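You operate a simulated robot arm through the tools that you are given. There is no shell and no other tool. Be economical: measure what you need, move in short steps, check, and stop when the job is done.

The job below is to be done with a simulated two-armed robot. You get a single attempt, and the scene is never put back.

Task
Take the blue drive marked "26" from the top of the low rack and put it on the top of the ageing cabinet. Open the left drawer of the middle bench, take the big grey cap and leave it in the inside of the left drawer of the middle bench, then shut the drawer. Fetch the big blue cap from the top of the low rack and set it on the lower shelf of the low rack. Put the grey drive from the long table on the strapping bed. Fetch the white tub that says "Grease" from the inside of the sealer and set it on the strapping bed. Take the small bin labelled "returns" from the fourth shelf from the bottom of the narrow rack and put it on top of the big carton on the top shelf of the left rack. Any order will do.

It is judged by the outcome, as a careful person would: the job done as asked, and still so three seconds after it is handed in. It fails if anything else is knocked over, pushed out of place, dropped, spilled or broken. A push-on lid holds only when it is set on centred and level and pressed home; a screw cap is set on level and turned clockwise until tight.

Robot
Two 7-joint arms with two-finger parallel grippers on one trunk, on a base that drives. Base frame: it is fixed to the floor where the robot stands at the start and does not move with it; the origin is under the middle of the robot, x ahead of it, y to its left, z up. Lengths are in m, angles in rad, forces in N, time in s.
The left shoulder is at the start at [0.02, 0.138, 1.175], the right one opposite. With the tool pointing down near the work surface each hand reaches from about 0.1 to 0.48 m from the robot's upright axis, wherever it stands, measured 20 degrees to its own side. Places, roughly: big blue cap (4x4x2 cm) [0.9, 0.4, 0.8]; big carton [7.25, -1, 1.25]; big grey cap (4x4x2 cm) [0.5, 0.4, 0.8]; blue drive [0.5, 0.25, 1]; grey drive [2.75, 0.25, 0.75]; inside of the left drawer of the middle bench [3.3, -3.3, 0.6]; left drawer of the middle bench [3.3, -3.3, 0.6]; lower shelf of the low rack [0.6, 0.3, 0.4]; small bin [4.25, 0.5, 1.25]; strapping bed [1.5, 0.3, 0.8]; top of the ageing cabinet [-1, -2.9, 1.5]; white tub [3, 0.25, 0.75]. Payload 1.57 kg a hand.
The tool frame of a hand sits at the grasp point between the pads (the TCP): z along the fingers, y along the line on which they close. The tips reach 0.03 m beyond it. Largest opening 0.08 m; finger width 0.017, thickness 0.012; the body of the gripper, 0.04 by 0.082 m, starts 0.08 m behind the TCP.
Orientation is told as [roll, pitch, yaw] about the base's x, y, z axes, in that order, counted from this pose: with the fingers straight down and closing along the base's y, the tool's x points along the base's -x, its y along +y and its z along -z.

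Tools
- The arms move only by the tool move_arm. It takes "left_rows", "right_rows" or both (then of equal length, played together; a hand with none holds still); each is a list of rows, each a list of 2 entries, a list of its own where there are three numbers: the shift along the tool's x, y, z in units of 100 mm (1.0 is 100 mm), then the turn, a rotation vector about the tool's x, y, z in units of 120 degrees (1.0 is 120 degrees). In form: [[[x, y, z], [rx, ry, rz]], ...]. A call has 1 to 12 rows; each row is the pose to reach, as a shift and turn from the pose commanded when the call began, along the tool's axes at that moment. "left_hand" and "right_hand" are, for a hand that has rows, the gripper command, from -1 (fully open) to 1 (shut), values between in proportion, set as the call begins (left out, the last holds). A call with a number of a shift or a turn outside -1 to 1 is refused whole. Rows are played at 5 a second. More than 0.05 m and 0.15 rad between two rows, or a gripper value outside its range, and nothing of the call is played. A pose out of reach is approached as far as the arm can. The call stops where the force on the tool passes 40 N (or 10 N more than at its start, if that is more) or the arm is blocked; 0.2 s more then pass. Each finger travels about 0.045 m/s and halts on what it meets, pressing with about 23 N; the grip force reading is that of the motor and also rises with nothing between the fingers. The clock runs only during rows and for 0.2 s after the last one: add rows that repeat a pose to give the fingers time. It gives the time, the measured TCP pose, the force on the tool (base axes), the opening and the grip force at its end, in the units of the frame above (readings bear some noise), with the torque about the TCP (base axes, N m) and any sound that the robot's microphone picked up.
- Cameras (640 x 400 px; columns grow to the right, rows downward): "scene" is now at [0.1393, 0.0463, 1.1593]; the picture's right is [0.78, -0.63, 0.00], its down [0.36, 0.44, -0.82] and it looks along [0.52, 0.64, 0.57] (base axes); focal length 214 px, centre (320, 200). "left" rides on the left gripper at [0.072, 0.007, -0.122] in its tool frame; the picture's right is [-0.09, 1.00, 0.00], its down [-0.84, -0.08, -0.54] and it looks along [-0.54, -0.05, 0.84] (tool axes); focal length 238 px, centre (320, 200). "right" rides on the right gripper at [0.072, -0.007, -0.122] in its tool frame; the picture's right is [0.09, 1.00, 0.00], its down [-0.84, 0.08, -0.54] and it looks along [-0.54, 0.05, 0.84] (tool axes); focal length 238 px, centre (320, 200). There is no depth. A picture from a camera that has moved, and an enlarged one, comes with that camera's place and axes in the base frame and with its lens.
- get_image(camera): a new picture of that camera. The clock stands still meanwhile.
- raise_lower(by): slides the trunk up (or, below 0, down) by that many m; the arms and the scene camera ride with it, the base frame stays. It gives what a move gives, with no picture.
- base_move(legs): drives the robot by 1 to 6 legs, each [ahead, left, turn to the left] in m, m and rad, along the robot's own axes; the way and the turn of a leg run together, so that a leg with both is an arc; at most 1.5 m and 3.142 rad a leg. The arms and the cameras ride along, it lands a little off, and it stops where it bumps. It gives what a move gives.
- pan_tilt(pan, tilt): turns the head with the scene camera to pan (to the left, within 1.047 rad either way) and tilt (down, from -0.506 to 1.204), counted from straight ahead of the robot. It gives what a move gives.
- enlarge(camera, box): a new picture of the part [left, top, right, bottom] of that camera's present view, enlarged. The clock stands still meanwhile.
- close_job(): hands the job in; it is judged then, once.

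Go step by step. Nothing tells you exact positions but the pictures and the camera data: compare them with the known pose of the tool, close in by small moves and look again before you grip or let go. The budget is 207 turns and 210 pictures, counting those below and the enlarged ones. Unless the task says otherwise, let go and move clear before handing in.

The tools are called after "Emit:" as name(argument=value, ...) on one line, values as JSON. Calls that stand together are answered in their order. move_arm: Moves the arms, as the interface text tells. Its arguments: {"type":"object","properties":{"left_rows":{"type":"array","items":{"type":"array"}},"left_hand":{"type":"number"},"right_rows":{"type":"array","items":{"type":"array"}},"right_hand":{"type":"number"}},"required":[]} The other tools are called the same way: raise_lower (by) slides the trunk up or down; base_move (legs) drives the base; pan_tilt (pan, tilt) turns the head that bears the scene camera; get_image (camera) takes a picture; enlarge (camera, box) takes an enlarged picture of a part of a camera's view; close_job () hands the job in.

At the start:

```text
time: 0.0
left_ee_pos: [0.3131, 0.3299, 1.0549]
left_orientation: [0.002, 0.192, 0.027]
left_wrist_force: [-0.7, 0.3, 0.1]
left_torque: [-0.04, 0.0, 0.01]
left_grip_width: 0.0803
left_grip_force: 0.0
right_ee_pos: [0.2341, 0.0034, 0.9852]
right_orientation: [-0.21, -0.116, -0.401]
right_wrist_force: [-17.2, 116.5, -154.3]
right_torque: [-23.85, -14.48, -8.21]
right_grip_width: 0.0798
right_grip_force: 0.0
trunk travel left (down, up): [-0.55, 0.69]
robot x, y, heading: [-0.0009, -0.0028, -0.002]
head pan, tilt: [1.018, 1.201]
```

scene: 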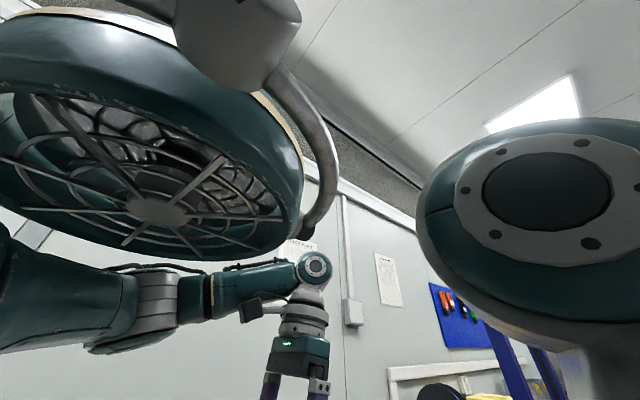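
right: 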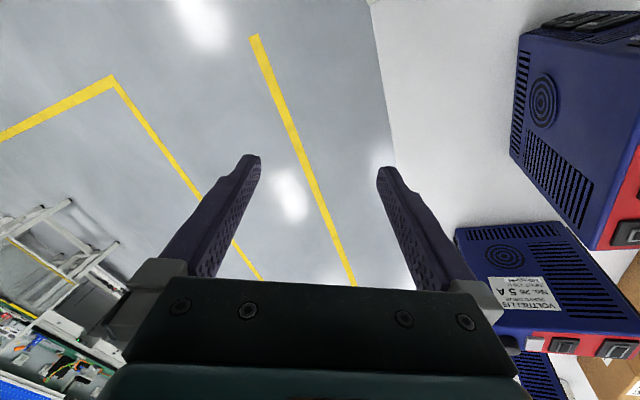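
left: 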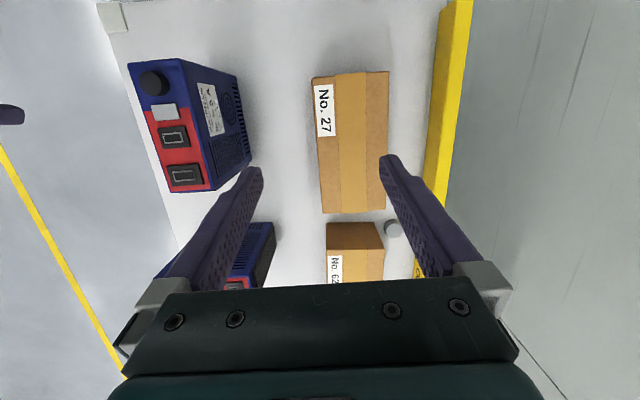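

The right hand reports a big force at the start and the head camera looks up at the ceiling, so I'll turn the head first and look around.

Emit:
pan_tilt(pan=0.3, tilt=0.6)

Emit:
get_image(camera="scene")

```text
time: 1.1
left_ee_pos: [0.3122, 0.3293, 1.0542]
left_orientation: [0.001, 0.195, 0.029]
left_wrist_force: [-0.8, 0.3, -0.4]
left_torque: [0.02, 0.06, -0.01]
left_grip_width: 0.08
left_grip_force: 0.2
right_ee_pos: [0.2446, -0.0015, 0.9831]
right_orientation: [-0.213, -0.135, -0.429]
right_wrist_force: [96.1, -22.5, -68.0]
right_torque: [-0.44, 7.93, -3.23]
right_grip_width: 0.0798
right_grip_force: 0.1
trunk travel left (down, up): [-0.55, 0.69]
robot x, y, heading: [0.0001, 0.0007, 0.002]
head pan, tilt: [0.3, 0.6]
```

```text
206 pictures are left
camera scene: at [0.1597, 0.0249, 1.1562], right [0.4, -0.92, 0.0], down [0.49, 0.21, -0.85], along [0.78, 0.34, 0.53], focal length 214 px, centre (320, 200)
```

scene: 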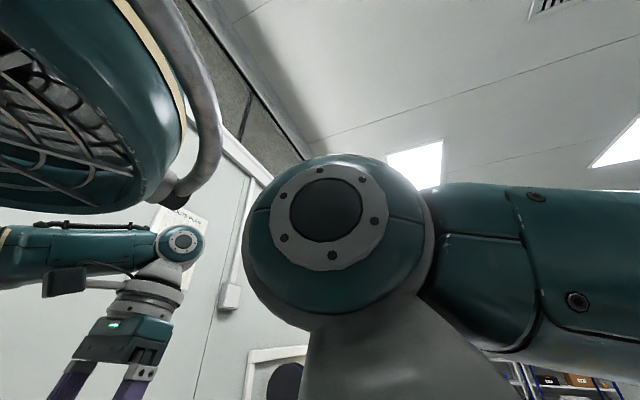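

The right arm seems pressed against the head (head can't tilt, large forces). I'll move the right hand away to the robot's right.

Emit:
move_arm(right_rows=[[[-0.12, -0.3, 0], [0, 0, 0]], [[-0.24, -0.6, 0], [0, 0, 0]], [[-0.36, -0.9, 0], [0, 0, 0]], [[-0.36, -0.9, 0], [0, 0, 0]]])

Emit:
get_image(camera="scene")

```text
time: 1.4
left_ee_pos: [0.3112, 0.3291, 1.0536]
left_orientation: [0.002, 0.195, 0.031]
left_wrist_force: [-0.2, 0.5, 0.7]
left_torque: [0.01, 0.01, 0.0]
left_grip_width: 0.0798
left_grip_force: 0.1
right_ee_pos: [0.2473, -0.0119, 0.9814]
right_orientation: [-0.198, -0.15, -0.484]
right_wrist_force: [35.4, -0.2, -87.9]
right_torque: [-4.66, -1.82, -1.91]
right_grip_width: 0.08
right_grip_force: 0.0
trunk travel left (down, up): [-0.55, 0.69]
robot x, y, heading: [-0.0024, 0.0016, 0.0]
head pan, tilt: [0.3, 0.6]
stopped in row 1 (right hand): the force on the tool passed its limit at 172 N (the readings are from after the stop); the commanded pose is now the measured one
```

```text
205 pictures are left
camera scene: at [0.1627, 0.0204, 1.1551], right [0.32, -0.95, 0.0], down [0.49, 0.16, -0.86], along [0.81, 0.28, 0.51], focal length 214 px, centre (320, 200)
```

scene: 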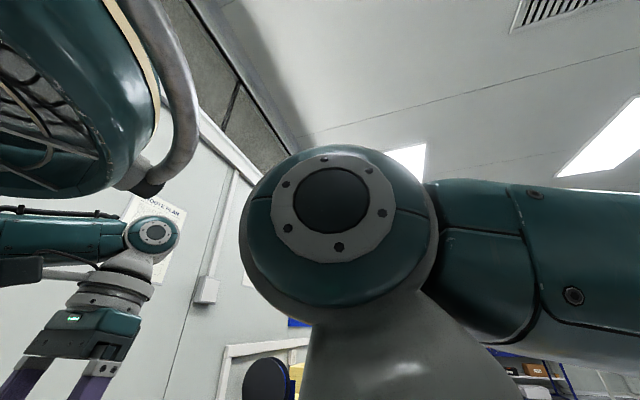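

The head and right wrist still press on one another; tilting the head up should free it.

Emit:
pan_tilt(pan=0.4, tilt=-0.506)

Emit:
get_image(camera="scene")

Emit:
get_image(camera="right")

```text
time: 2.7
left_ee_pos: [0.3117, 0.3283, 1.0535]
left_orientation: [0.001, 0.197, 0.03]
left_wrist_force: [-0.3, 0.0, 0.0]
left_torque: [-0.01, 0.0, -0.02]
left_grip_width: 0.0799
left_grip_force: 0.0
right_ee_pos: [0.2452, -0.0081, 0.9851]
right_orientation: [-0.185, -0.146, -0.482]
right_wrist_force: [12.5, 42.1, -53.8]
right_torque: [-8.53, -2.4, -3.96]
right_grip_width: 0.0802
right_grip_force: 0.1
trunk travel left (down, up): [-0.55, 0.69]
robot x, y, heading: [-0.0023, -0.0011, -0.002]
head pan, tilt: [0.4, -0.499]
```

```text
204 pictures are left
camera scene: at [0.1589, 0.0217, 1.158], right [0.36, -0.93, 0.0], down [0.52, 0.2, -0.83], along [0.78, 0.3, 0.55], focal length 214 px, centre (320, 200)
```

scene: 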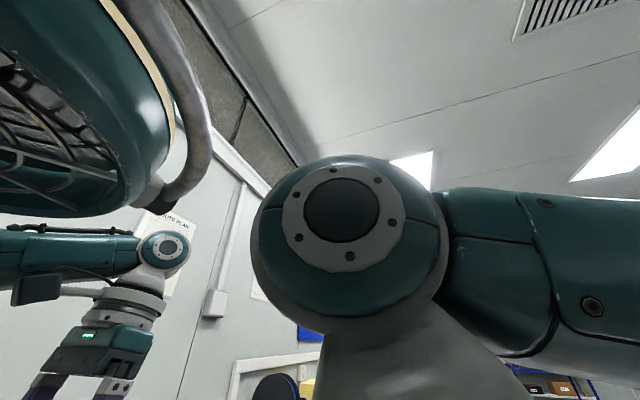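

```text
203 pictures are left
camera right: at [0.1742, 0.049, 1.0941], right [0.4, 0.9, -0.19], down [0.75, -0.19, 0.64], along [0.53, -0.4, -0.75], focal length 238 px, centre (320, 200)
```

right: 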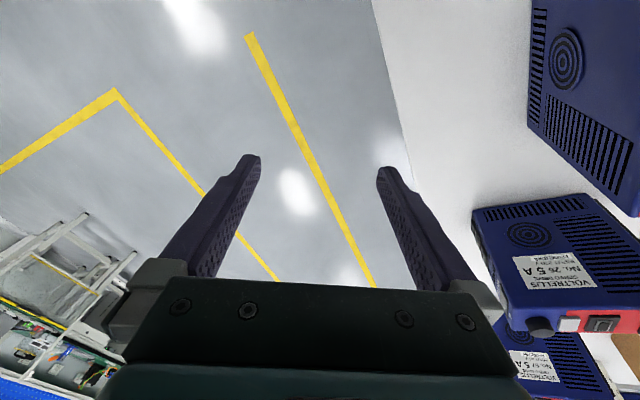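

Head is now near its up stop but contact remains; move the hand forward, away from the head, in small steps.

Emit:
move_arm(right_rows=[[[-0.1, 0, 0], [0, 0, 0]], [[-0.2, 0, 0], [0, 0, 0]], [[-0.4, 0, 0], [0, 0, 0]], [[-0.6, 0, 0], [0, 0, 0]]])

Emit:
get_image(camera="scene")

```text
time: 3.7
left_ee_pos: [0.3119, 0.3294, 1.0528]
left_orientation: [0.003, 0.195, 0.029]
left_wrist_force: [-0.2, 0.4, -0.1]
left_torque: [0.0, 0.02, 0.03]
left_grip_width: 0.0798
left_grip_force: 0.0
right_ee_pos: [0.297, -0.0356, 0.9947]
right_orientation: [-0.187, -0.138, -0.471]
right_wrist_force: [0.5, 0.6, 0.0]
right_torque: [-0.01, 0.04, 0.01]
right_grip_width: 0.08
right_grip_force: 0.2
trunk travel left (down, up): [-0.55, 0.69]
robot x, y, heading: [-0.0005, -0.0029, 0.0]
head pan, tilt: [0.4, -0.499]
```

```text
202 pictures are left
camera scene: at [0.1634, 0.0259, 1.1525], right [0.39, -0.92, 0.0], down [0.44, 0.19, -0.88], along [0.81, 0.34, 0.48], focal length 214 px, centre (320, 200)
```

scene: 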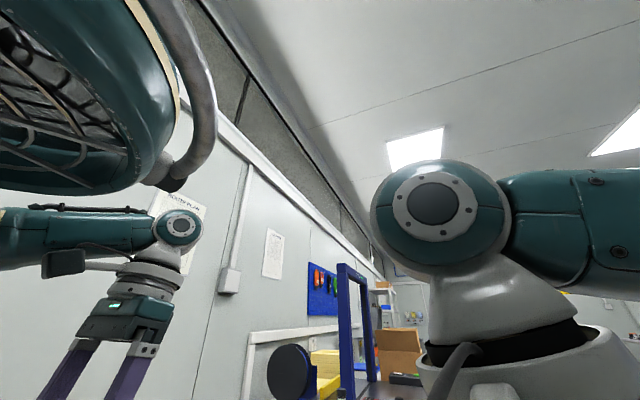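

Contact gone. Move the right hand further aside and look down with the head.

Emit:
move_arm(right_rows=[[[-0.1, -0.4, 0], [0, 0, 0]], [[-0.3, -0.8, 0], [0, 0, 0]], [[-0.5, -1.0, 0], [0, 0, 0]]])

Emit:
pan_tilt(pan=0.4, tilt=0.6)

Emit:
get_image(camera="scene")

```text
time: 4.5
left_ee_pos: [0.3113, 0.3288, 1.0532]
left_orientation: [0.002, 0.197, 0.028]
left_wrist_force: [0.0, -0.2, 0.4]
left_torque: [-0.01, -0.01, -0.01]
left_grip_width: 0.0801
left_grip_force: 0.0
right_ee_pos: [0.2934, -0.142, 1.0181]
right_orientation: [-0.189, -0.138, -0.471]
right_wrist_force: [0.6, 0.1, 0.6]
right_torque: [-0.02, -0.01, -0.01]
right_grip_width: 0.0801
right_grip_force: 0.0
trunk travel left (down, up): [-0.55, 0.69]
robot x, y, heading: [0.0001, 0.0001, 0.0]
head pan, tilt: [0.4, -0.499]
```

```text
time: 5.9
left_ee_pos: [0.311, 0.329, 1.0528]
left_orientation: [0.0, 0.196, 0.029]
left_wrist_force: [-0.6, 0.3, 0.1]
left_torque: [-0.01, -0.04, 0.0]
left_grip_width: 0.0799
left_grip_force: 0.0
right_ee_pos: [0.2947, -0.1418, 1.0186]
right_orientation: [-0.187, -0.138, -0.47]
right_wrist_force: [0.5, 0.2, 0.4]
right_torque: [-0.02, 0.0, 0.01]
right_grip_width: 0.0801
right_grip_force: 0.1
trunk travel left (down, up): [-0.55, 0.69]
robot x, y, heading: [0.0006, 0.0, -0.002]
head pan, tilt: [0.4, 0.6]
```

```text
201 pictures are left
camera scene: at [0.1831, 0.0343, 1.0573], right [0.39, -0.92, 0.0], down [-0.52, -0.22, -0.83], along [0.76, 0.32, -0.56], focal length 214 px, centre (320, 200)
```

scene: 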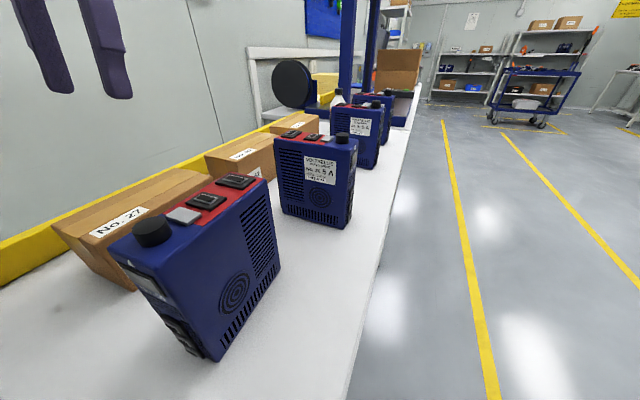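

Now the rack top is visible with several blue drives, boxes and machinery beyond. I'll zoom in and look around.

Emit:
enlarge(camera="scene", box=[200, 60, 440, 210])

Emit:
raise_lower(by=0.25)

Emit:
pan_tilt(pan=0.8, tilt=0.8)

Emit:
get_image(camera="scene")

Emit:
get_image(camera="left")

```text
2.67 times, centred on (320, 135) of scene
camera zoom: at [0.1831, 0.0343, 1.0573], right [0.39, -0.92, 0.0], down [-0.52, -0.22, -0.83], along [0.76, 0.32, -0.56], focal length 572 px, centre (320, 373)
```

zoom: 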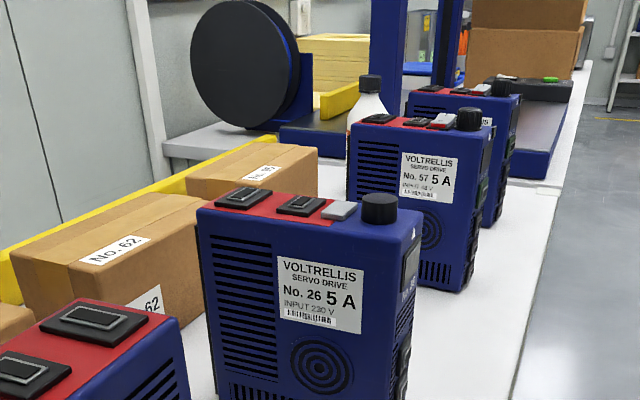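

```text
time: 8.4
left_ee_pos: [0.3114, 0.3297, 1.3032]
left_orientation: [0.002, 0.194, 0.03]
left_wrist_force: [-0.4, 0.3, -0.1]
left_torque: [-0.04, 0.01, -0.01]
left_grip_width: 0.0801
left_grip_force: 0.1
right_ee_pos: [0.295, -0.1415, 1.2694]
right_orientation: [-0.185, -0.138, -0.471]
right_wrist_force: [-0.3, 0.2, 0.0]
right_torque: [0.01, 0.02, -0.02]
right_grip_width: 0.0802
right_grip_force: 0.0
trunk travel left (down, up): [-0.8, 0.44]
robot x, y, heading: [0.0006, -0.0027, 0.003]
head pan, tilt: [0.4, 0.6]
```

```text
time: 9.3
left_ee_pos: [0.3115, 0.3305, 1.3034]
left_orientation: [0.001, 0.194, 0.03]
left_wrist_force: [-0.7, 0.0, -0.2]
left_torque: [0.02, -0.01, 0.0]
left_grip_width: 0.0799
left_grip_force: 0.1
right_ee_pos: [0.2937, -0.1418, 1.2681]
right_orientation: [-0.187, -0.137, -0.472]
right_wrist_force: [0.6, 0.0, 0.6]
right_torque: [-0.01, 0.0, 0.01]
right_grip_width: 0.0797
right_grip_force: 0.1
trunk travel left (down, up): [-0.8, 0.44]
robot x, y, heading: [0.0039, -0.0019, -0.001]
head pan, tilt: [0.799, 0.799]
```

```text
199 pictures are left
camera scene: at [0.1579, 0.0577, 1.2904], right [0.72, -0.7, 0.0], down [-0.5, -0.51, -0.7], along [0.49, 0.5, -0.72], focal length 214 px, centre (320, 200)
```

scene: 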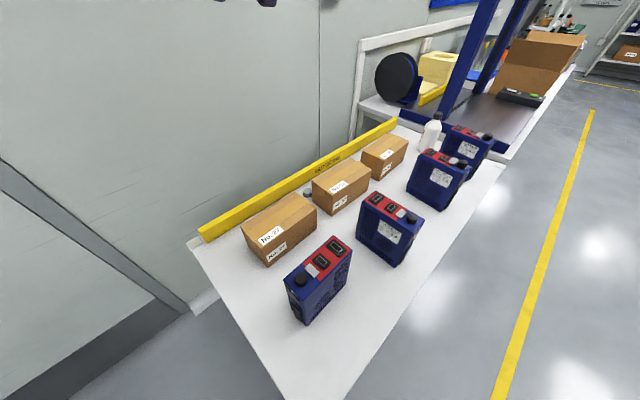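

```text
198 pictures are left
camera left: at [0.2642, 0.3349, 1.4367], right [0.06, 1.0, -0.02], down [0.93, -0.05, 0.37], along [0.37, -0.04, -0.93], focal length 238 px, centre (320, 200)
```

left: 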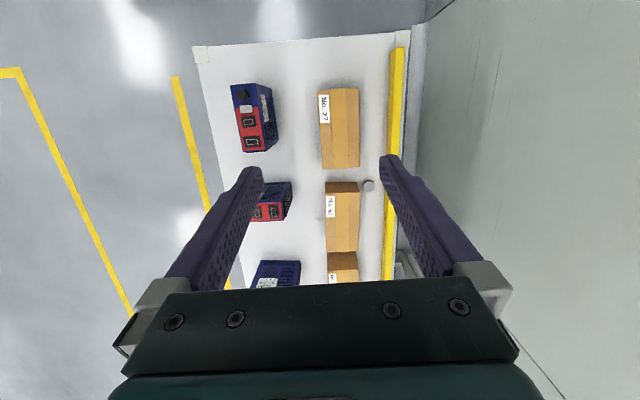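

Drive "26" is the second one along the rack, its knob about (0.48, 0.13, 0.96). I'll look down to see the base versus the rack.

Emit:
pan_tilt(pan=0.5, tilt=1.204)

Emit:
get_image(camera="scene")

Emit:
pan_tilt(pan=-0.3, tilt=0.3)

Emit:
get_image(camera="scene")

```text
time: 10.2
left_ee_pos: [0.3111, 0.3284, 1.3033]
left_orientation: [0.001, 0.195, 0.029]
left_wrist_force: [-0.1, -0.2, -0.8]
left_torque: [0.0, -0.02, 0.03]
left_grip_width: 0.0799
left_grip_force: 0.1
right_ee_pos: [0.2934, -0.1403, 1.2687]
right_orientation: [-0.187, -0.137, -0.472]
right_wrist_force: [-0.5, 0.1, -0.1]
right_torque: [-0.03, -0.02, -0.01]
right_grip_width: 0.0802
right_grip_force: 0.1
trunk travel left (down, up): [-0.8, 0.44]
robot x, y, heading: [0.0029, 0.0029, 0.0]
head pan, tilt: [0.499, 1.201]
```

```text
197 pictures are left
camera scene: at [0.1508, 0.0267, 1.2627], right [0.48, -0.88, 0.0], down [-0.82, -0.45, -0.36], along [0.32, 0.17, -0.93], focal length 214 px, centre (320, 200)
```

scene: 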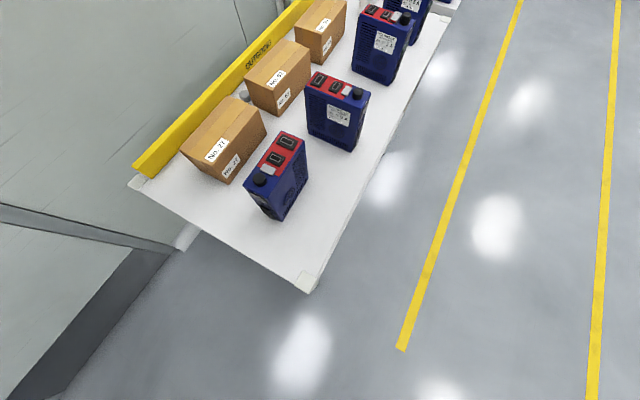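

```text
time: 11.4
left_ee_pos: [0.3116, 0.3294, 1.3031]
left_orientation: [0.002, 0.196, 0.029]
left_wrist_force: [-0.3, -0.2, 0.9]
left_torque: [-0.04, 0.0, -0.01]
left_grip_width: 0.0798
left_grip_force: 0.1
right_ee_pos: [0.2954, -0.1421, 1.2679]
right_orientation: [-0.187, -0.139, -0.471]
right_wrist_force: [0.2, -0.6, 0.8]
right_torque: [-0.01, 0.03, 0.0]
right_grip_width: 0.0801
right_grip_force: 0.1
trunk travel left (down, up): [-0.8, 0.44]
robot x, y, heading: [0.0046, -0.0014, -0.003]
head pan, tilt: [-0.3, 0.3]
```

```text
196 pictures are left
camera scene: at [0.1909, -0.0276, 1.3346], right [-0.29, -0.96, 0.0], down [-0.28, 0.09, -0.95], along [0.91, -0.28, -0.3], focal length 214 px, centre (320, 200)
```

scene: 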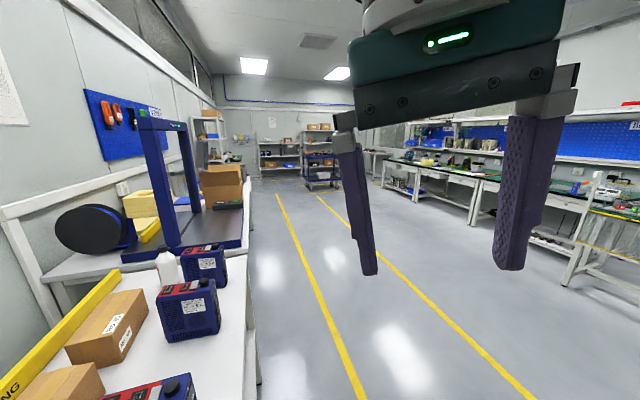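

The rack top spans about x 0.14–1.12, y 0.03–0.54; drive 26 is about 5 cm thick (x), 13 cm long (y). I'll stand in the aisle facing the rack and look.

Emit:
base_move(legs=[[0, -0.35, 0], [0.5, 0, 0], [0, 0, 1.571]])

Emit:
pan_tilt(pan=0, tilt=0.7)

Emit:
get_image(camera="scene")

```text
time: 20.1
left_ee_pos: [0.1713, -0.0425, 1.3035]
left_orientation: [0.0, 0.196, 1.611]
left_wrist_force: [0.1, 0.1, 1.0]
left_torque: [-0.02, -0.02, 0.05]
left_grip_width: 0.0797
left_grip_force: 0.1
right_ee_pos: [0.641, -0.0562, 1.2697]
right_orientation: [-0.186, -0.137, 1.11]
right_wrist_force: [0.6, 0.6, -0.2]
right_torque: [0.02, 0.04, 0.03]
right_grip_width: 0.0801
right_grip_force: 0.0
trunk travel left (down, up): [-0.8, 0.44]
robot x, y, heading: [0.5031, -0.3533, 1.58]
head pan, tilt: [-0.3, 0.3]
```

```text
time: 20.9
left_ee_pos: [0.1692, -0.0433, 1.3034]
left_orientation: [0.002, 0.197, 1.612]
left_wrist_force: [0.5, 0.2, 0.6]
left_torque: [0.0, -0.02, -0.01]
left_grip_width: 0.0799
left_grip_force: 0.0
right_ee_pos: [0.6416, -0.0563, 1.2682]
right_orientation: [-0.187, -0.138, 1.111]
right_wrist_force: [-0.1, 1.0, 0.1]
right_torque: [0.0, 0.0, 0.01]
right_grip_width: 0.08
right_grip_force: 0.0
trunk travel left (down, up): [-0.8, 0.44]
robot x, y, heading: [0.5033, -0.3531, 1.586]
head pan, tilt: [0.0, 0.7]
```

```text
195 pictures are left
camera scene: at [0.5023, -0.1669, 1.2987], right [1.0, 0.01, 0.0], down [0.01, -0.64, -0.77], along [-0.01, 0.77, -0.64], focal length 214 px, centre (320, 200)
```

scene: 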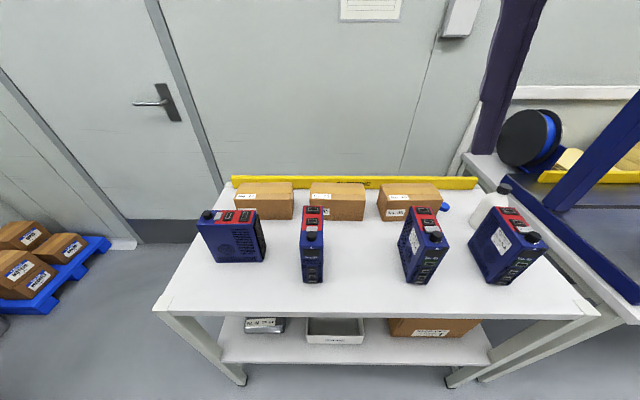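

Emit:
enlarge(camera="scene", box=[220, 170, 500, 345])

```text
2.29 times, centred on (360, 258) of scene
camera zoom: at [0.5023, -0.1669, 1.2987], right [1.0, 0.01, 0.0], down [0.01, -0.64, -0.77], along [-0.01, 0.77, -0.64], focal length 490 px, centre (229, 69)
```

zoom: 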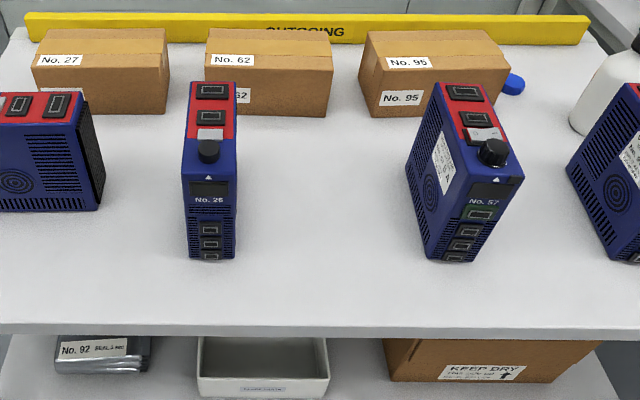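

Drive 26 stands at x 0.455–0.507, y 0.10–0.22, top ≈0.955; table ≈0.825. I'll shift so the right hand faces it and make both hands point straight down.

Emit:
base_move(legs=[[0.1, 0.17, 0]])

Emit:
move_arm(right_rows=[[[0, 0, 0], [-0.026, 0.011, -0.056]], [[0, 0, 0], [-0.052, 0.022, -0.113]], [[0, 0, 0], [-0.078, 0.034, -0.17]], [[0, 0, 0], [-0.104, 0.045, -0.226]], [[0, 0, 0], [-0.104, 0.045, -0.226]]], left_rows=[[[0, 0, 0], [0, -0.025, 0.005]], [[0, 0, 0], [0, -0.05, 0.01]], [[0, 0, 0], [0, -0.075, 0.015]], [[0, 0, 0], [0, -0.094, 0.019]], [[0, 0, 0], [0, -0.094, 0.019]]])

Emit:
get_image(camera="right")

Emit:
get_image(camera="left")

```text
time: 22.5
left_ee_pos: [0.0008, 0.053, 1.3031]
left_orientation: [0.002, 0.195, 1.613]
left_wrist_force: [-0.1, 0.7, -0.5]
left_torque: [0.03, -0.02, -0.02]
left_grip_width: 0.0801
left_grip_force: 0.0
right_ee_pos: [0.473, 0.043, 1.2701]
right_orientation: [-0.188, -0.138, 1.111]
right_wrist_force: [-0.4, 0.7, 0.4]
right_torque: [0.01, 0.03, 0.01]
right_grip_width: 0.08
right_grip_force: 0.0
trunk travel left (down, up): [-0.8, 0.44]
robot x, y, heading: [0.334, -0.2534, 1.58]
head pan, tilt: [0.0, 0.7]
```

```text
time: 23.7
left_ee_pos: [-0.0021, 0.0493, 1.29]
left_orientation: [0.002, 0.054, 1.586]
left_wrist_force: [0.2, 0.2, 0.5]
left_torque: [-0.02, 0.02, 0.0]
left_grip_width: 0.08
left_grip_force: 0.1
right_ee_pos: [0.4718, 0.0414, 1.2682]
right_orientation: [0.003, 0.003, 1.574]
right_wrist_force: [1.1, 0.0, -0.1]
right_torque: [0.01, 0.0, -0.01]
right_grip_width: 0.08
right_grip_force: 0.0
trunk travel left (down, up): [-0.8, 0.44]
robot x, y, heading: [0.3375, -0.2554, 1.586]
head pan, tilt: [0.0, 0.7]
```

```text
193 pictures are left
camera right: at [0.4804, -0.0285, 1.3906], right [-1.0, -0.1, 0.0], down [-0.08, 0.84, 0.54], along [-0.06, 0.54, -0.84], focal length 238 px, centre (320, 200)
```

right: 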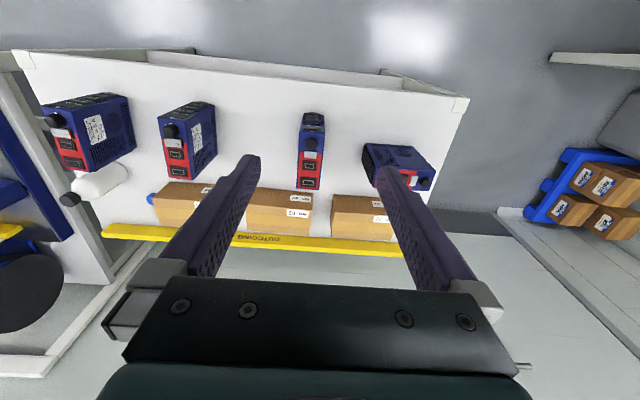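

```text
192 pictures are left
camera left: at [-0.0066, -0.0164, 1.4149], right [-1.0, 0.07, 0.0], down [0.06, 0.87, 0.5], along [0.04, 0.49, -0.87], focal length 238 px, centre (320, 200)
```

left: 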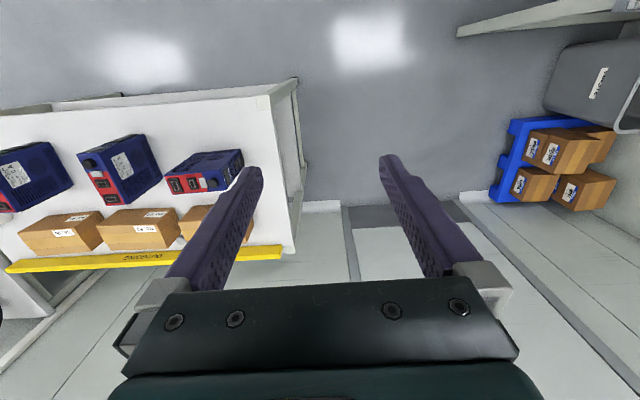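

Drive 26 centre ≈(0.477, 0.162). Moving the right hand over it, then lowering the trunk.

Emit:
move_arm(right_rows=[[[-0.4, -0.05, 0], [0, 0, 0]], [[-0.8, -0.05, 0], [0, 0, 0]], [[-1.0, -0.05, 0], [0, 0, 0]], [[-1.0, -0.05, 0], [0, 0, 0]]], right_hand=-1)

Emit:
raise_lower(by=-0.22)

Emit:
get_image(camera="right")

Emit:
get_image(camera="scene")

```text
time: 24.7
left_ee_pos: [-0.0022, 0.047, 1.2885]
left_orientation: [0.005, 0.057, 1.589]
left_wrist_force: [0.1, -0.5, -0.1]
left_torque: [-0.02, 0.0, -0.02]
left_grip_width: 0.0801
left_grip_force: 0.1
right_ee_pos: [0.4769, 0.1424, 1.2698]
right_orientation: [0.003, 0.003, 1.575]
right_wrist_force: [-0.2, -0.7, 0.6]
right_torque: [0.0, 0.0, 0.01]
right_grip_width: 0.0803
right_grip_force: 0.0
trunk travel left (down, up): [-0.8, 0.44]
robot x, y, heading: [0.3344, -0.2558, 1.584]
head pan, tilt: [0.0, 0.7]
```

```text
time: 27.0
left_ee_pos: [-0.0031, 0.047, 1.0687]
left_orientation: [0.004, 0.057, 1.59]
left_wrist_force: [0.0, -0.5, 1.3]
left_torque: [0.02, 0.01, 0.01]
left_grip_width: 0.0803
left_grip_force: 0.1
right_ee_pos: [0.4768, 0.144, 1.0506]
right_orientation: [0.003, 0.001, 1.575]
right_wrist_force: [-0.4, -0.6, 0.7]
right_torque: [0.0, 0.03, 0.03]
right_grip_width: 0.08
right_grip_force: 0.1
trunk travel left (down, up): [-0.58, 0.66]
robot x, y, heading: [0.3342, -0.2553, 1.579]
head pan, tilt: [0.0, 0.7]
```

```text
191 pictures are left
camera right: at [0.484, 0.0722, 1.1712], right [-1.0, -0.1, 0.0], down [-0.08, 0.84, 0.54], along [-0.05, 0.54, -0.84], focal length 238 px, centre (320, 200)
```

right: 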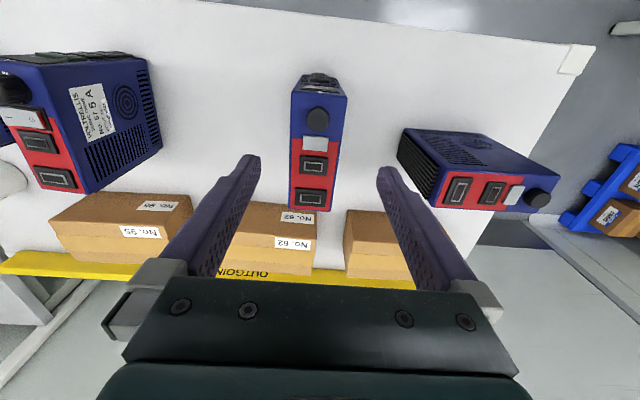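

```text
190 pictures are left
camera scene: at [0.3341, -0.069, 1.0786], right [1.0, 0.01, 0.0], down [0.01, -0.64, -0.77], along [-0.01, 0.76, -0.64], focal length 214 px, centre (320, 200)
```

scene: 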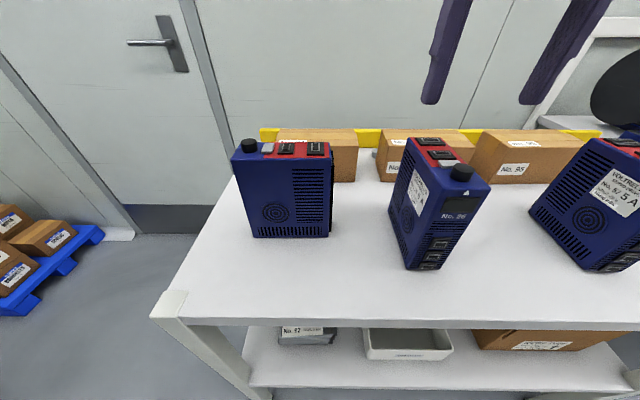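

Drive centre (0.481, 0.165). Descending over it.

Emit:
move_arm(right_rows=[[[-0.2, -0.04, 0], [0, 0, 0]], [[-0.2, -0.04, 0.3], [0, 0, 0]], [[-0.2, -0.04, 0.6], [0, 0, 0]], [[-0.2, -0.04, 0.75], [0, 0, 0]], [[-0.2, -0.04, 0.75], [0, 0, 0]]])

Emit:
get_image(camera="right")

```text
time: 28.2
left_ee_pos: [-0.0029, 0.0466, 1.0692]
left_orientation: [0.004, 0.054, 1.589]
left_wrist_force: [-0.4, -0.3, 0.1]
left_torque: [0.0, 0.01, -0.01]
left_grip_width: 0.0799
left_grip_force: 0.0
right_ee_pos: [0.4817, 0.1626, 0.975]
right_orientation: [0.004, 0.001, 1.575]
right_wrist_force: [-0.1, -0.9, 0.4]
right_torque: [0.0, 0.0, -0.01]
right_grip_width: 0.0801
right_grip_force: 0.1
trunk travel left (down, up): [-0.58, 0.66]
robot x, y, heading: [0.3333, -0.2521, 1.584]
head pan, tilt: [0.0, 0.7]
```

```text
189 pictures are left
camera right: at [0.4881, 0.0916, 1.0967], right [-1.0, -0.1, 0.0], down [-0.08, 0.84, 0.54], along [-0.05, 0.54, -0.84], focal length 238 px, centre (320, 200)
```

right: 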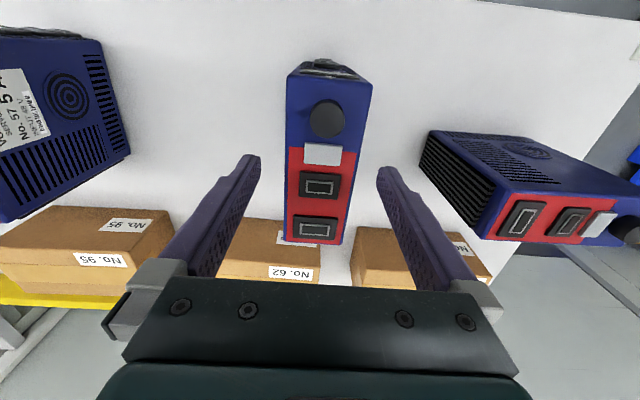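

Well centred. Descend 6 cm and close.

Emit:
move_arm(right_rows=[[[0, 0, 0.3], [0, 0, 0]], [[0, 0, 0.55], [0, 0, 0]], [[0, 0, 0.55], [0, 0, 0]]])

Emit:
move_arm(right_rows=[[[0, 0, 0], [0, 0, 0]], [[0, 0, 0], [0, 0, 0]], [[0, 0, 0], [0, 0, 0]], [[0, 0, 0], [0, 0, 0]], [[0, 0, -0.05], [0, 0, 0]], [[0, 0, -0.3], [0, 0, 0]], [[0, 0, -0.6], [0, 0, 0]]], right_hand=1)

Emit:
get_image(camera="scene")

```text
time: 29.0
left_ee_pos: [-0.0015, 0.0471, 1.069]
left_orientation: [0.005, 0.055, 1.589]
left_wrist_force: [-0.2, 0.0, 0.3]
left_torque: [0.0, -0.01, 0.0]
left_grip_width: 0.0802
left_grip_force: 0.2
right_ee_pos: [0.4804, 0.1635, 0.9202]
right_orientation: [0.005, 0.0, 1.574]
right_wrist_force: [-0.3, -0.1, -0.8]
right_torque: [0.01, 0.0, -0.01]
right_grip_width: 0.0802
right_grip_force: 0.1
trunk travel left (down, up): [-0.58, 0.66]
robot x, y, heading: [0.3339, -0.2516, 1.584]
head pan, tilt: [0.0, 0.7]
```

```text
time: 30.6
left_ee_pos: [-0.0026, 0.046, 1.0685]
left_orientation: [0.004, 0.057, 1.59]
left_wrist_force: [-0.5, 0.2, -0.4]
left_torque: [0.01, 0.0, -0.02]
left_grip_width: 0.0798
left_grip_force: 0.0
right_ee_pos: [0.4809, 0.161, 0.9805]
right_orientation: [0.001, 0.004, 1.574]
right_wrist_force: [-0.1, 0.0, -8.5]
right_torque: [0.01, 0.01, 0.0]
right_grip_width: 0.0501
right_grip_force: 22.7
trunk travel left (down, up): [-0.58, 0.66]
robot x, y, heading: [0.332, -0.2526, 1.579]
head pan, tilt: [0.0, 0.7]
```

```text
188 pictures are left
camera scene: at [0.3339, -0.0694, 1.0785], right [1.0, 0.01, 0.0], down [0.01, -0.64, -0.76], along [-0.01, 0.76, -0.64], focal length 214 px, centre (320, 200)
```

scene: 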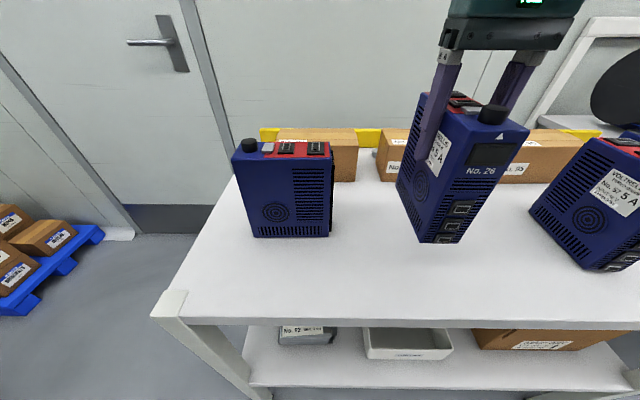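

Gripped (≈0.87 kg). I'll raise the trunk, and shift so the left hand can look at the grey cap between boxes 27 and 62.

Emit:
raise_lower(by=0.2)

Emit:
base_move(legs=[[0, -0.22, 0]])

Emit:
move_arm(left_rows=[[[-0.4, -0.2, 0], [0, -0.027, 0]], [[-0.8, -0.4, 0], [0, -0.027, 0]], [[-1.0, -0.6, 0], [0, -0.027, 0]], [[-1.0, -0.6, 0], [0, -0.027, 0]]])

Emit:
get_image(camera="left")

Emit:
get_image(camera="scene")

```text
time: 32.8
left_ee_pos: [-0.0027, 0.0465, 1.2691]
left_orientation: [0.004, 0.056, 1.59]
left_wrist_force: [0.3, 0.1, 0.4]
left_torque: [0.02, 0.03, -0.02]
left_grip_width: 0.0801
left_grip_force: 0.0
right_ee_pos: [0.4808, 0.1613, 1.1784]
right_orientation: [0.003, 0.004, 1.575]
right_wrist_force: [0.4, -0.4, -8.3]
right_torque: [-0.03, 0.03, -0.01]
right_grip_width: 0.0498
right_grip_force: 23.0
trunk travel left (down, up): [-0.78, 0.46]
robot x, y, heading: [0.3362, -0.255, 1.582]
head pan, tilt: [0.0, 0.7]
```

```text
time: 34.5
left_ee_pos: [0.2181, 0.0508, 1.2683]
left_orientation: [0.004, 0.057, 1.584]
left_wrist_force: [-0.4, 0.2, 0.7]
left_torque: [0.0, 0.03, -0.01]
left_grip_width: 0.08
left_grip_force: 0.0
right_ee_pos: [0.7012, 0.1639, 1.1795]
right_orientation: [0.002, 0.002, 1.57]
right_wrist_force: [0.6, -0.2, -8.0]
right_torque: [0.0, -0.02, 0.0]
right_grip_width: 0.0499
right_grip_force: 23.1
trunk travel left (down, up): [-0.78, 0.46]
robot x, y, heading: [0.5582, -0.2493, 1.578]
head pan, tilt: [0.0, 0.7]
```

```text
time: 35.5
left_ee_pos: [0.2769, 0.1509, 1.2633]
left_orientation: [0.003, 0.002, 1.586]
left_wrist_force: [0.0, 0.5, 0.4]
left_torque: [0.0, -0.04, -0.02]
left_grip_width: 0.0796
left_grip_force: 0.1
right_ee_pos: [0.702, 0.1633, 1.1801]
right_orientation: [0.002, 0.005, 1.57]
right_wrist_force: [0.0, -0.3, -8.4]
right_torque: [-0.05, 0.01, 0.01]
right_grip_width: 0.0502
right_grip_force: 22.8
trunk travel left (down, up): [-0.78, 0.46]
robot x, y, heading: [0.5556, -0.2482, 1.579]
head pan, tilt: [0.0, 0.7]
```

```text
187 pictures are left
camera left: at [0.2721, 0.079, 1.3844], right [-1.0, 0.08, 0.0], down [0.07, 0.84, 0.54], along [0.04, 0.54, -0.84], focal length 238 px, centre (320, 200)
```

left: 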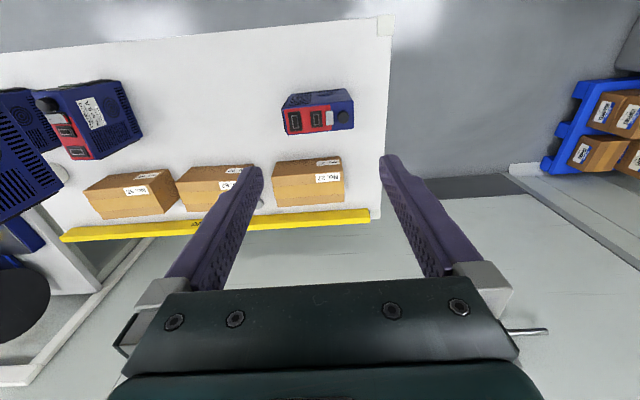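

```text
186 pictures are left
camera scene: at [0.5541, -0.0674, 1.2785], right [1.0, 0.01, 0.0], down [0.0, -0.64, -0.76], along [-0.01, 0.76, -0.64], focal length 214 px, centre (320, 200)
```

scene: 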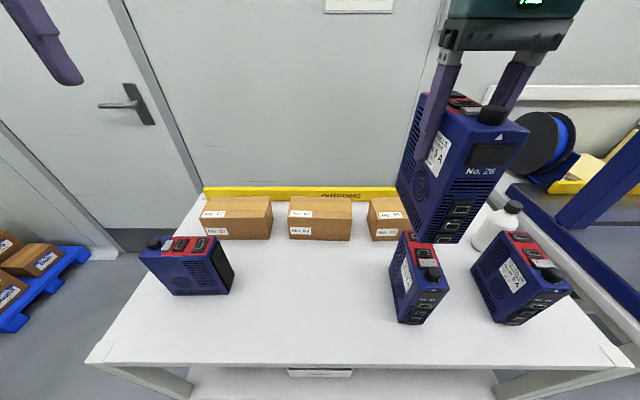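

The grey cap appears behind the gap between boxes 27 and 62 at about (0.46, 0.43). I'll test how far the left arm reaches forward at this height.

Emit:
move_arm(left_rows=[[[0, -0.4, 0], [0, 0, 0]], [[0, -0.8, 0], [0, 0, 0]], [[-0.3, -1.0, 0], [0, 0, 0]], [[-0.6, -1.0, 0], [0, 0, 0]], [[-0.8, -1.0, 0], [0, 0, 0]], [[-1.0, -1.0, 0], [0, 0, 0]], [[-1.0, -1.0, 0], [0, 0, 0]]])

Emit:
get_image(camera="left")

```text
time: 37.3
left_ee_pos: [0.3659, 0.2142, 1.2321]
left_orientation: [0.005, 0.067, 1.6]
left_wrist_force: [-0.6, -1.0, 0.3]
left_torque: [0.01, -0.01, 0.0]
left_grip_width: 0.0799
left_grip_force: 0.0
left hand out of reach, approached as far as the arm can: row 5, 6, 7
right_ee_pos: [0.702, 0.162, 1.1788]
right_orientation: [0.002, 0.006, 1.57]
right_wrist_force: [0.2, -0.2, -8.2]
right_torque: [-0.04, -0.02, -0.01]
right_grip_width: 0.05
right_grip_force: 22.3
trunk travel left (down, up): [-0.78, 0.46]
robot x, y, heading: [0.5552, -0.2524, 1.578]
head pan, tilt: [0.0, 0.7]
stopped in row 7 (left hand): the arm was blocked; the commanded pose is now the measured one
```

```text
185 pictures are left
camera left: at [0.3615, 0.1503, 1.3584], right [-1.0, 0.06, 0.0], down [0.06, 0.87, 0.48], along [0.03, 0.48, -0.88], focal length 238 px, centre (320, 200)
```

left: 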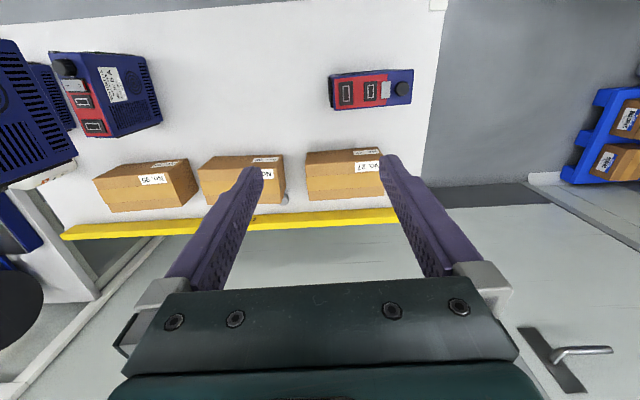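

Arm reach limit is about 0.47 m ahead. I'll creep the base towards the rack to bring the cap (0.466, 0.428) into reach.

Emit:
base_move(legs=[[0.1, 0, 0]])

Emit:
base_move(legs=[[0.05, -0.04, 0]])

Emit:
get_image(camera="left")

Emit:
get_image(camera="scene")

```text
time: 38.5
left_ee_pos: [0.3644, 0.3132, 1.2322]
left_orientation: [0.006, 0.066, 1.599]
left_wrist_force: [0.5, 0.8, 0.9]
left_torque: [0.0, 0.02, -0.01]
left_grip_width: 0.0799
left_grip_force: 0.0
right_ee_pos: [0.7011, 0.262, 1.179]
right_orientation: [0.002, 0.003, 1.57]
right_wrist_force: [-0.2, -0.3, -8.4]
right_torque: [-0.05, -0.01, -0.02]
right_grip_width: 0.0501
right_grip_force: 23.1
trunk travel left (down, up): [-0.78, 0.46]
robot x, y, heading: [0.5537, -0.1469, 1.578]
head pan, tilt: [0.0, 0.7]
```

```text
time: 39.4
left_ee_pos: [0.4036, 0.3648, 1.2328]
left_orientation: [0.003, 0.067, 1.599]
left_wrist_force: [-0.4, 0.2, -0.1]
left_torque: [-0.02, -0.02, -0.01]
left_grip_width: 0.0801
left_grip_force: 0.0
right_ee_pos: [0.7405, 0.3131, 1.1806]
right_orientation: [0.002, 0.003, 1.57]
right_wrist_force: [-0.7, 0.1, -7.3]
right_torque: [-0.02, 0.01, 0.0]
right_grip_width: 0.0499
right_grip_force: 23.5
trunk travel left (down, up): [-0.78, 0.46]
robot x, y, heading: [0.5924, -0.1033, 1.579]
head pan, tilt: [0.0, 0.7]
```

```text
184 pictures are left
camera left: at [0.3997, 0.3008, 1.3584], right [-1.0, 0.06, 0.0], down [0.06, 0.87, 0.48], along [0.03, 0.48, -0.88], focal length 238 px, centre (320, 200)
```

left: 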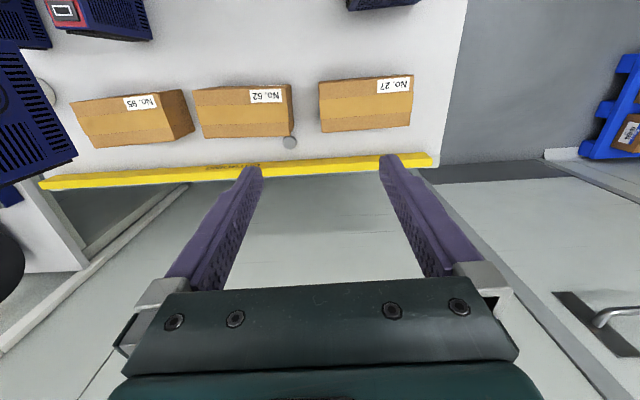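

```text
183 pictures are left
camera scene: at [0.5923, 0.083, 1.2785], right [1.0, 0.01, 0.0], down [0.0, -0.64, -0.76], along [-0.01, 0.76, -0.64], focal length 214 px, centre (320, 200)
```

scene: 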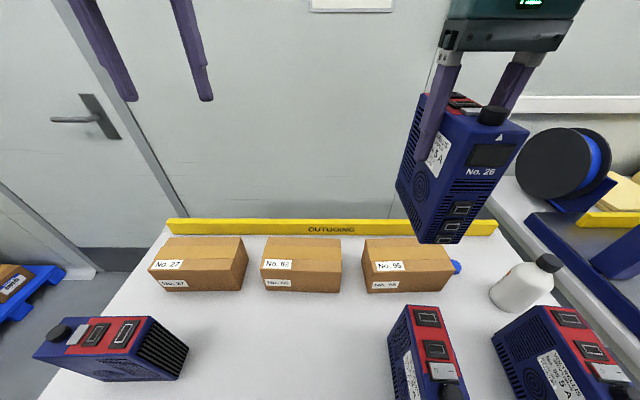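

Cap at (0.47, 0.433), tucked just behind box 62's corner. I'll raise the right hand relative to the body and lower the trunk, so the left arm can reach out and down with a forward tilt.

Emit:
move_arm(right_rows=[[[0.2, 0, -0.3], [0, 0, 0]], [[0.4, 0, -0.6], [0, 0, 0]], [[0.6, 0, -0.9], [0, 0, 0]], [[0.7, 0, -1.0], [0, 0, 0]], [[0.7, 0, -1.0], [0, 0, 0]]])

Emit:
raise_lower(by=-0.17)

Emit:
get_image(camera="left")

Emit:
get_image(camera="scene")

```text
time: 40.6
left_ee_pos: [0.404, 0.3639, 1.2316]
left_orientation: [0.004, 0.067, 1.598]
left_wrist_force: [-0.5, -0.1, -0.2]
left_torque: [0.03, 0.03, -0.04]
left_grip_width: 0.0801
left_grip_force: 0.1
right_ee_pos: [0.7401, 0.2433, 1.2786]
right_orientation: [0.004, 0.005, 1.568]
right_wrist_force: [-0.9, 1.4, -8.8]
right_torque: [-0.05, 0.0, 0.02]
right_grip_width: 0.0499
right_grip_force: 23.1
trunk travel left (down, up): [-0.78, 0.46]
robot x, y, heading: [0.5929, -0.1009, 1.582]
head pan, tilt: [0.0, 0.7]
```

```text
time: 42.6
left_ee_pos: [0.4029, 0.3648, 1.0617]
left_orientation: [0.005, 0.068, 1.6]
left_wrist_force: [-0.3, 1.1, -0.6]
left_torque: [0.01, 0.0, -0.02]
left_grip_width: 0.08
left_grip_force: 0.0
right_ee_pos: [0.7393, 0.2433, 1.1092]
right_orientation: [0.003, 0.005, 1.569]
right_wrist_force: [0.1, 0.5, -8.6]
right_torque: [-0.01, -0.02, 0.04]
right_grip_width: 0.0499
right_grip_force: 23.0
trunk travel left (down, up): [-0.61, 0.63]
robot x, y, heading: [0.5888, -0.0996, 1.58]
head pan, tilt: [0.0, 0.7]
```

```text
182 pictures are left
camera left: at [0.3997, 0.3008, 1.1884], right [-1.0, 0.06, 0.0], down [0.06, 0.87, 0.48], along [0.03, 0.48, -0.88], focal length 238 px, centre (320, 200)
```

left: 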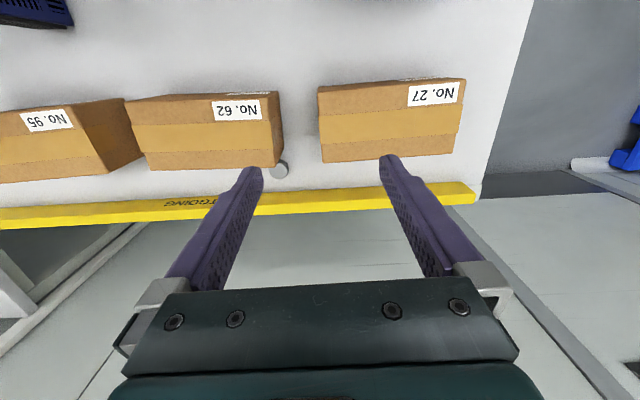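

```text
181 pictures are left
camera scene: at [0.5923, 0.0831, 1.1085], right [1.0, 0.01, 0.0], down [0.0, -0.64, -0.76], along [-0.01, 0.76, -0.64], focal length 214 px, centre (320, 200)
```

scene: 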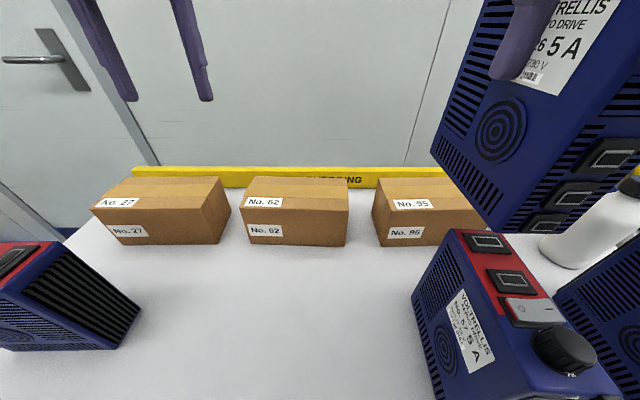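

Cap consistently at (0.468, 0.432, top 0.845). Now extend the left hand forward with a forward tilt, still high.

Emit:
move_arm(left_rows=[[[0, -0.2, 0], [0, -0.06, 0]], [[-0.1, -0.45, 0], [0, -0.12, 0]], [[-0.3, -0.66, 0], [0, -0.177, 0]], [[-0.5, -0.66, 0], [0, -0.177, 0]], [[-0.66, -0.66, 0.02], [0, -0.177, 0]], [[-0.66, -0.66, 0.02], [0, -0.177, 0]]])

Emit:
get_image(camera="left")

```text
time: 44.0
left_ee_pos: [0.4684, 0.4316, 1.0537]
left_orientation: [0.005, -0.305, 1.596]
left_wrist_force: [-0.6, 0.1, 0.0]
left_torque: [-0.01, 0.02, 0.01]
left_grip_width: 0.0802
left_grip_force: 0.0
right_ee_pos: [0.7399, 0.2428, 1.1095]
right_orientation: [0.003, 0.003, 1.57]
right_wrist_force: [0.7, 0.4, -7.7]
right_torque: [-0.11, -0.04, -0.02]
right_grip_width: 0.0501
right_grip_force: 23.0
trunk travel left (down, up): [-0.61, 0.63]
robot x, y, heading: [0.5931, -0.0998, 1.577]
head pan, tilt: [0.0, 0.7]
```

```text
180 pictures are left
camera left: at [0.4645, 0.3256, 1.1492], right [-1.0, 0.06, 0.03], down [0.06, 0.64, 0.77], along [0.03, 0.77, -0.64], focal length 238 px, centre (320, 200)
```

left: 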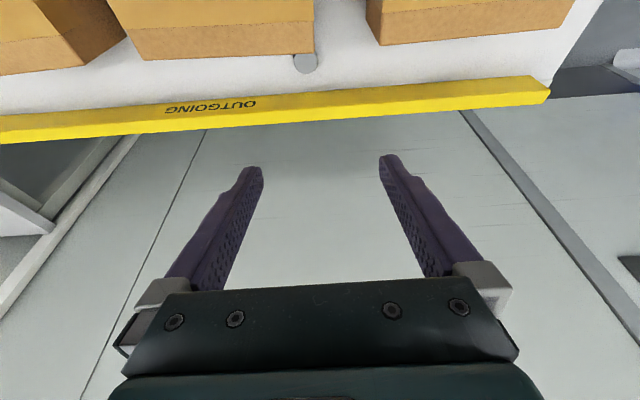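

Reach is fine. Descend halfway and re-check.

Emit:
move_arm(left_rows=[[[0.1, -0.04, 0.25], [0, 0, 0]], [[0.2, -0.04, 0.55], [0, 0, 0]], [[0.35, -0.04, 0.95], [0, 0, 0]], [[0.35, -0.04, 0.95], [0, 0, 0]]], left_hand=-0.5)

Emit:
get_image(camera="left")

Emit:
pan_tilt(pan=0.3, tilt=0.5)

Emit:
get_image(camera="scene")

```text
time: 45.0
left_ee_pos: [0.4687, 0.4253, 0.9544]
left_orientation: [0.004, -0.304, 1.596]
left_wrist_force: [-0.1, 0.7, 0.2]
left_torque: [0.01, -0.03, 0.01]
left_grip_width: 0.0599
left_grip_force: 0.0
right_ee_pos: [0.7392, 0.2425, 1.1081]
right_orientation: [0.003, 0.003, 1.569]
right_wrist_force: [0.3, -0.2, -8.0]
right_torque: [-0.07, 0.0, 0.03]
right_grip_width: 0.0499
right_grip_force: 23.2
trunk travel left (down, up): [-0.61, 0.63]
robot x, y, heading: [0.589, -0.1012, 1.576]
head pan, tilt: [0.0, 0.7]
```

```text
179 pictures are left
camera left: at [0.4661, 0.3196, 1.0486], right [-1.0, 0.06, 0.03], down [0.06, 0.64, 0.77], along [0.03, 0.77, -0.64], focal length 238 px, centre (320, 200)
```

left: 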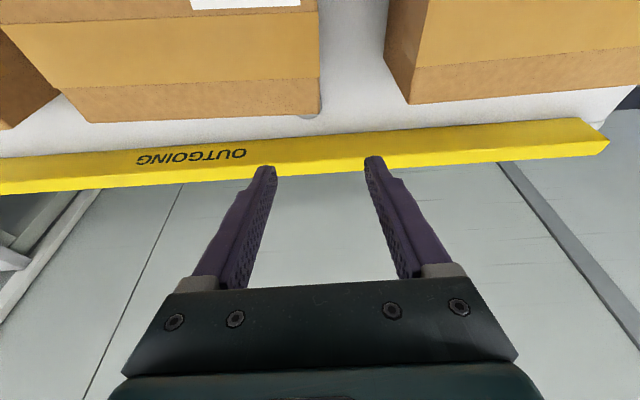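

```text
time: 45.8
left_ee_pos: [0.4689, 0.4245, 0.9547]
left_orientation: [0.006, -0.303, 1.596]
left_wrist_force: [-0.3, -0.7, 0.1]
left_torque: [0.01, 0.0, 0.01]
left_grip_width: 0.0599
left_grip_force: 0.1
right_ee_pos: [0.7397, 0.2435, 1.1079]
right_orientation: [0.005, 0.004, 1.569]
right_wrist_force: [0.2, -0.5, -8.5]
right_torque: [-0.06, 0.0, 0.0]
right_grip_width: 0.0501
right_grip_force: 23.0
trunk travel left (down, up): [-0.61, 0.63]
robot x, y, heading: [0.5927, -0.1034, 1.577]
head pan, tilt: [0.3, 0.499]
```

```text
178 pictures are left
camera scene: at [0.5654, 0.0848, 1.1262], right [0.95, 0.3, 0.0], down [0.14, -0.46, -0.88], along [-0.26, 0.84, -0.48], focal length 214 px, centre (320, 200)
```

scene: 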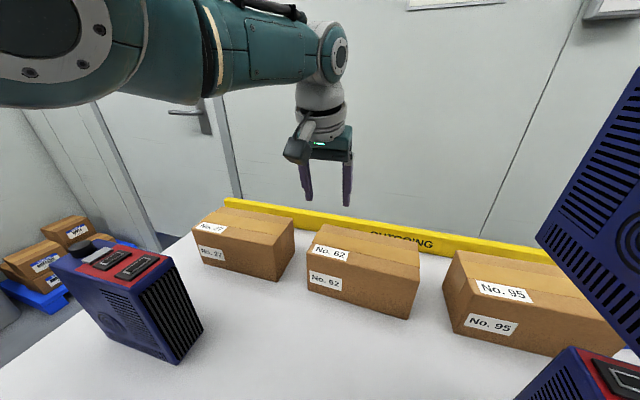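

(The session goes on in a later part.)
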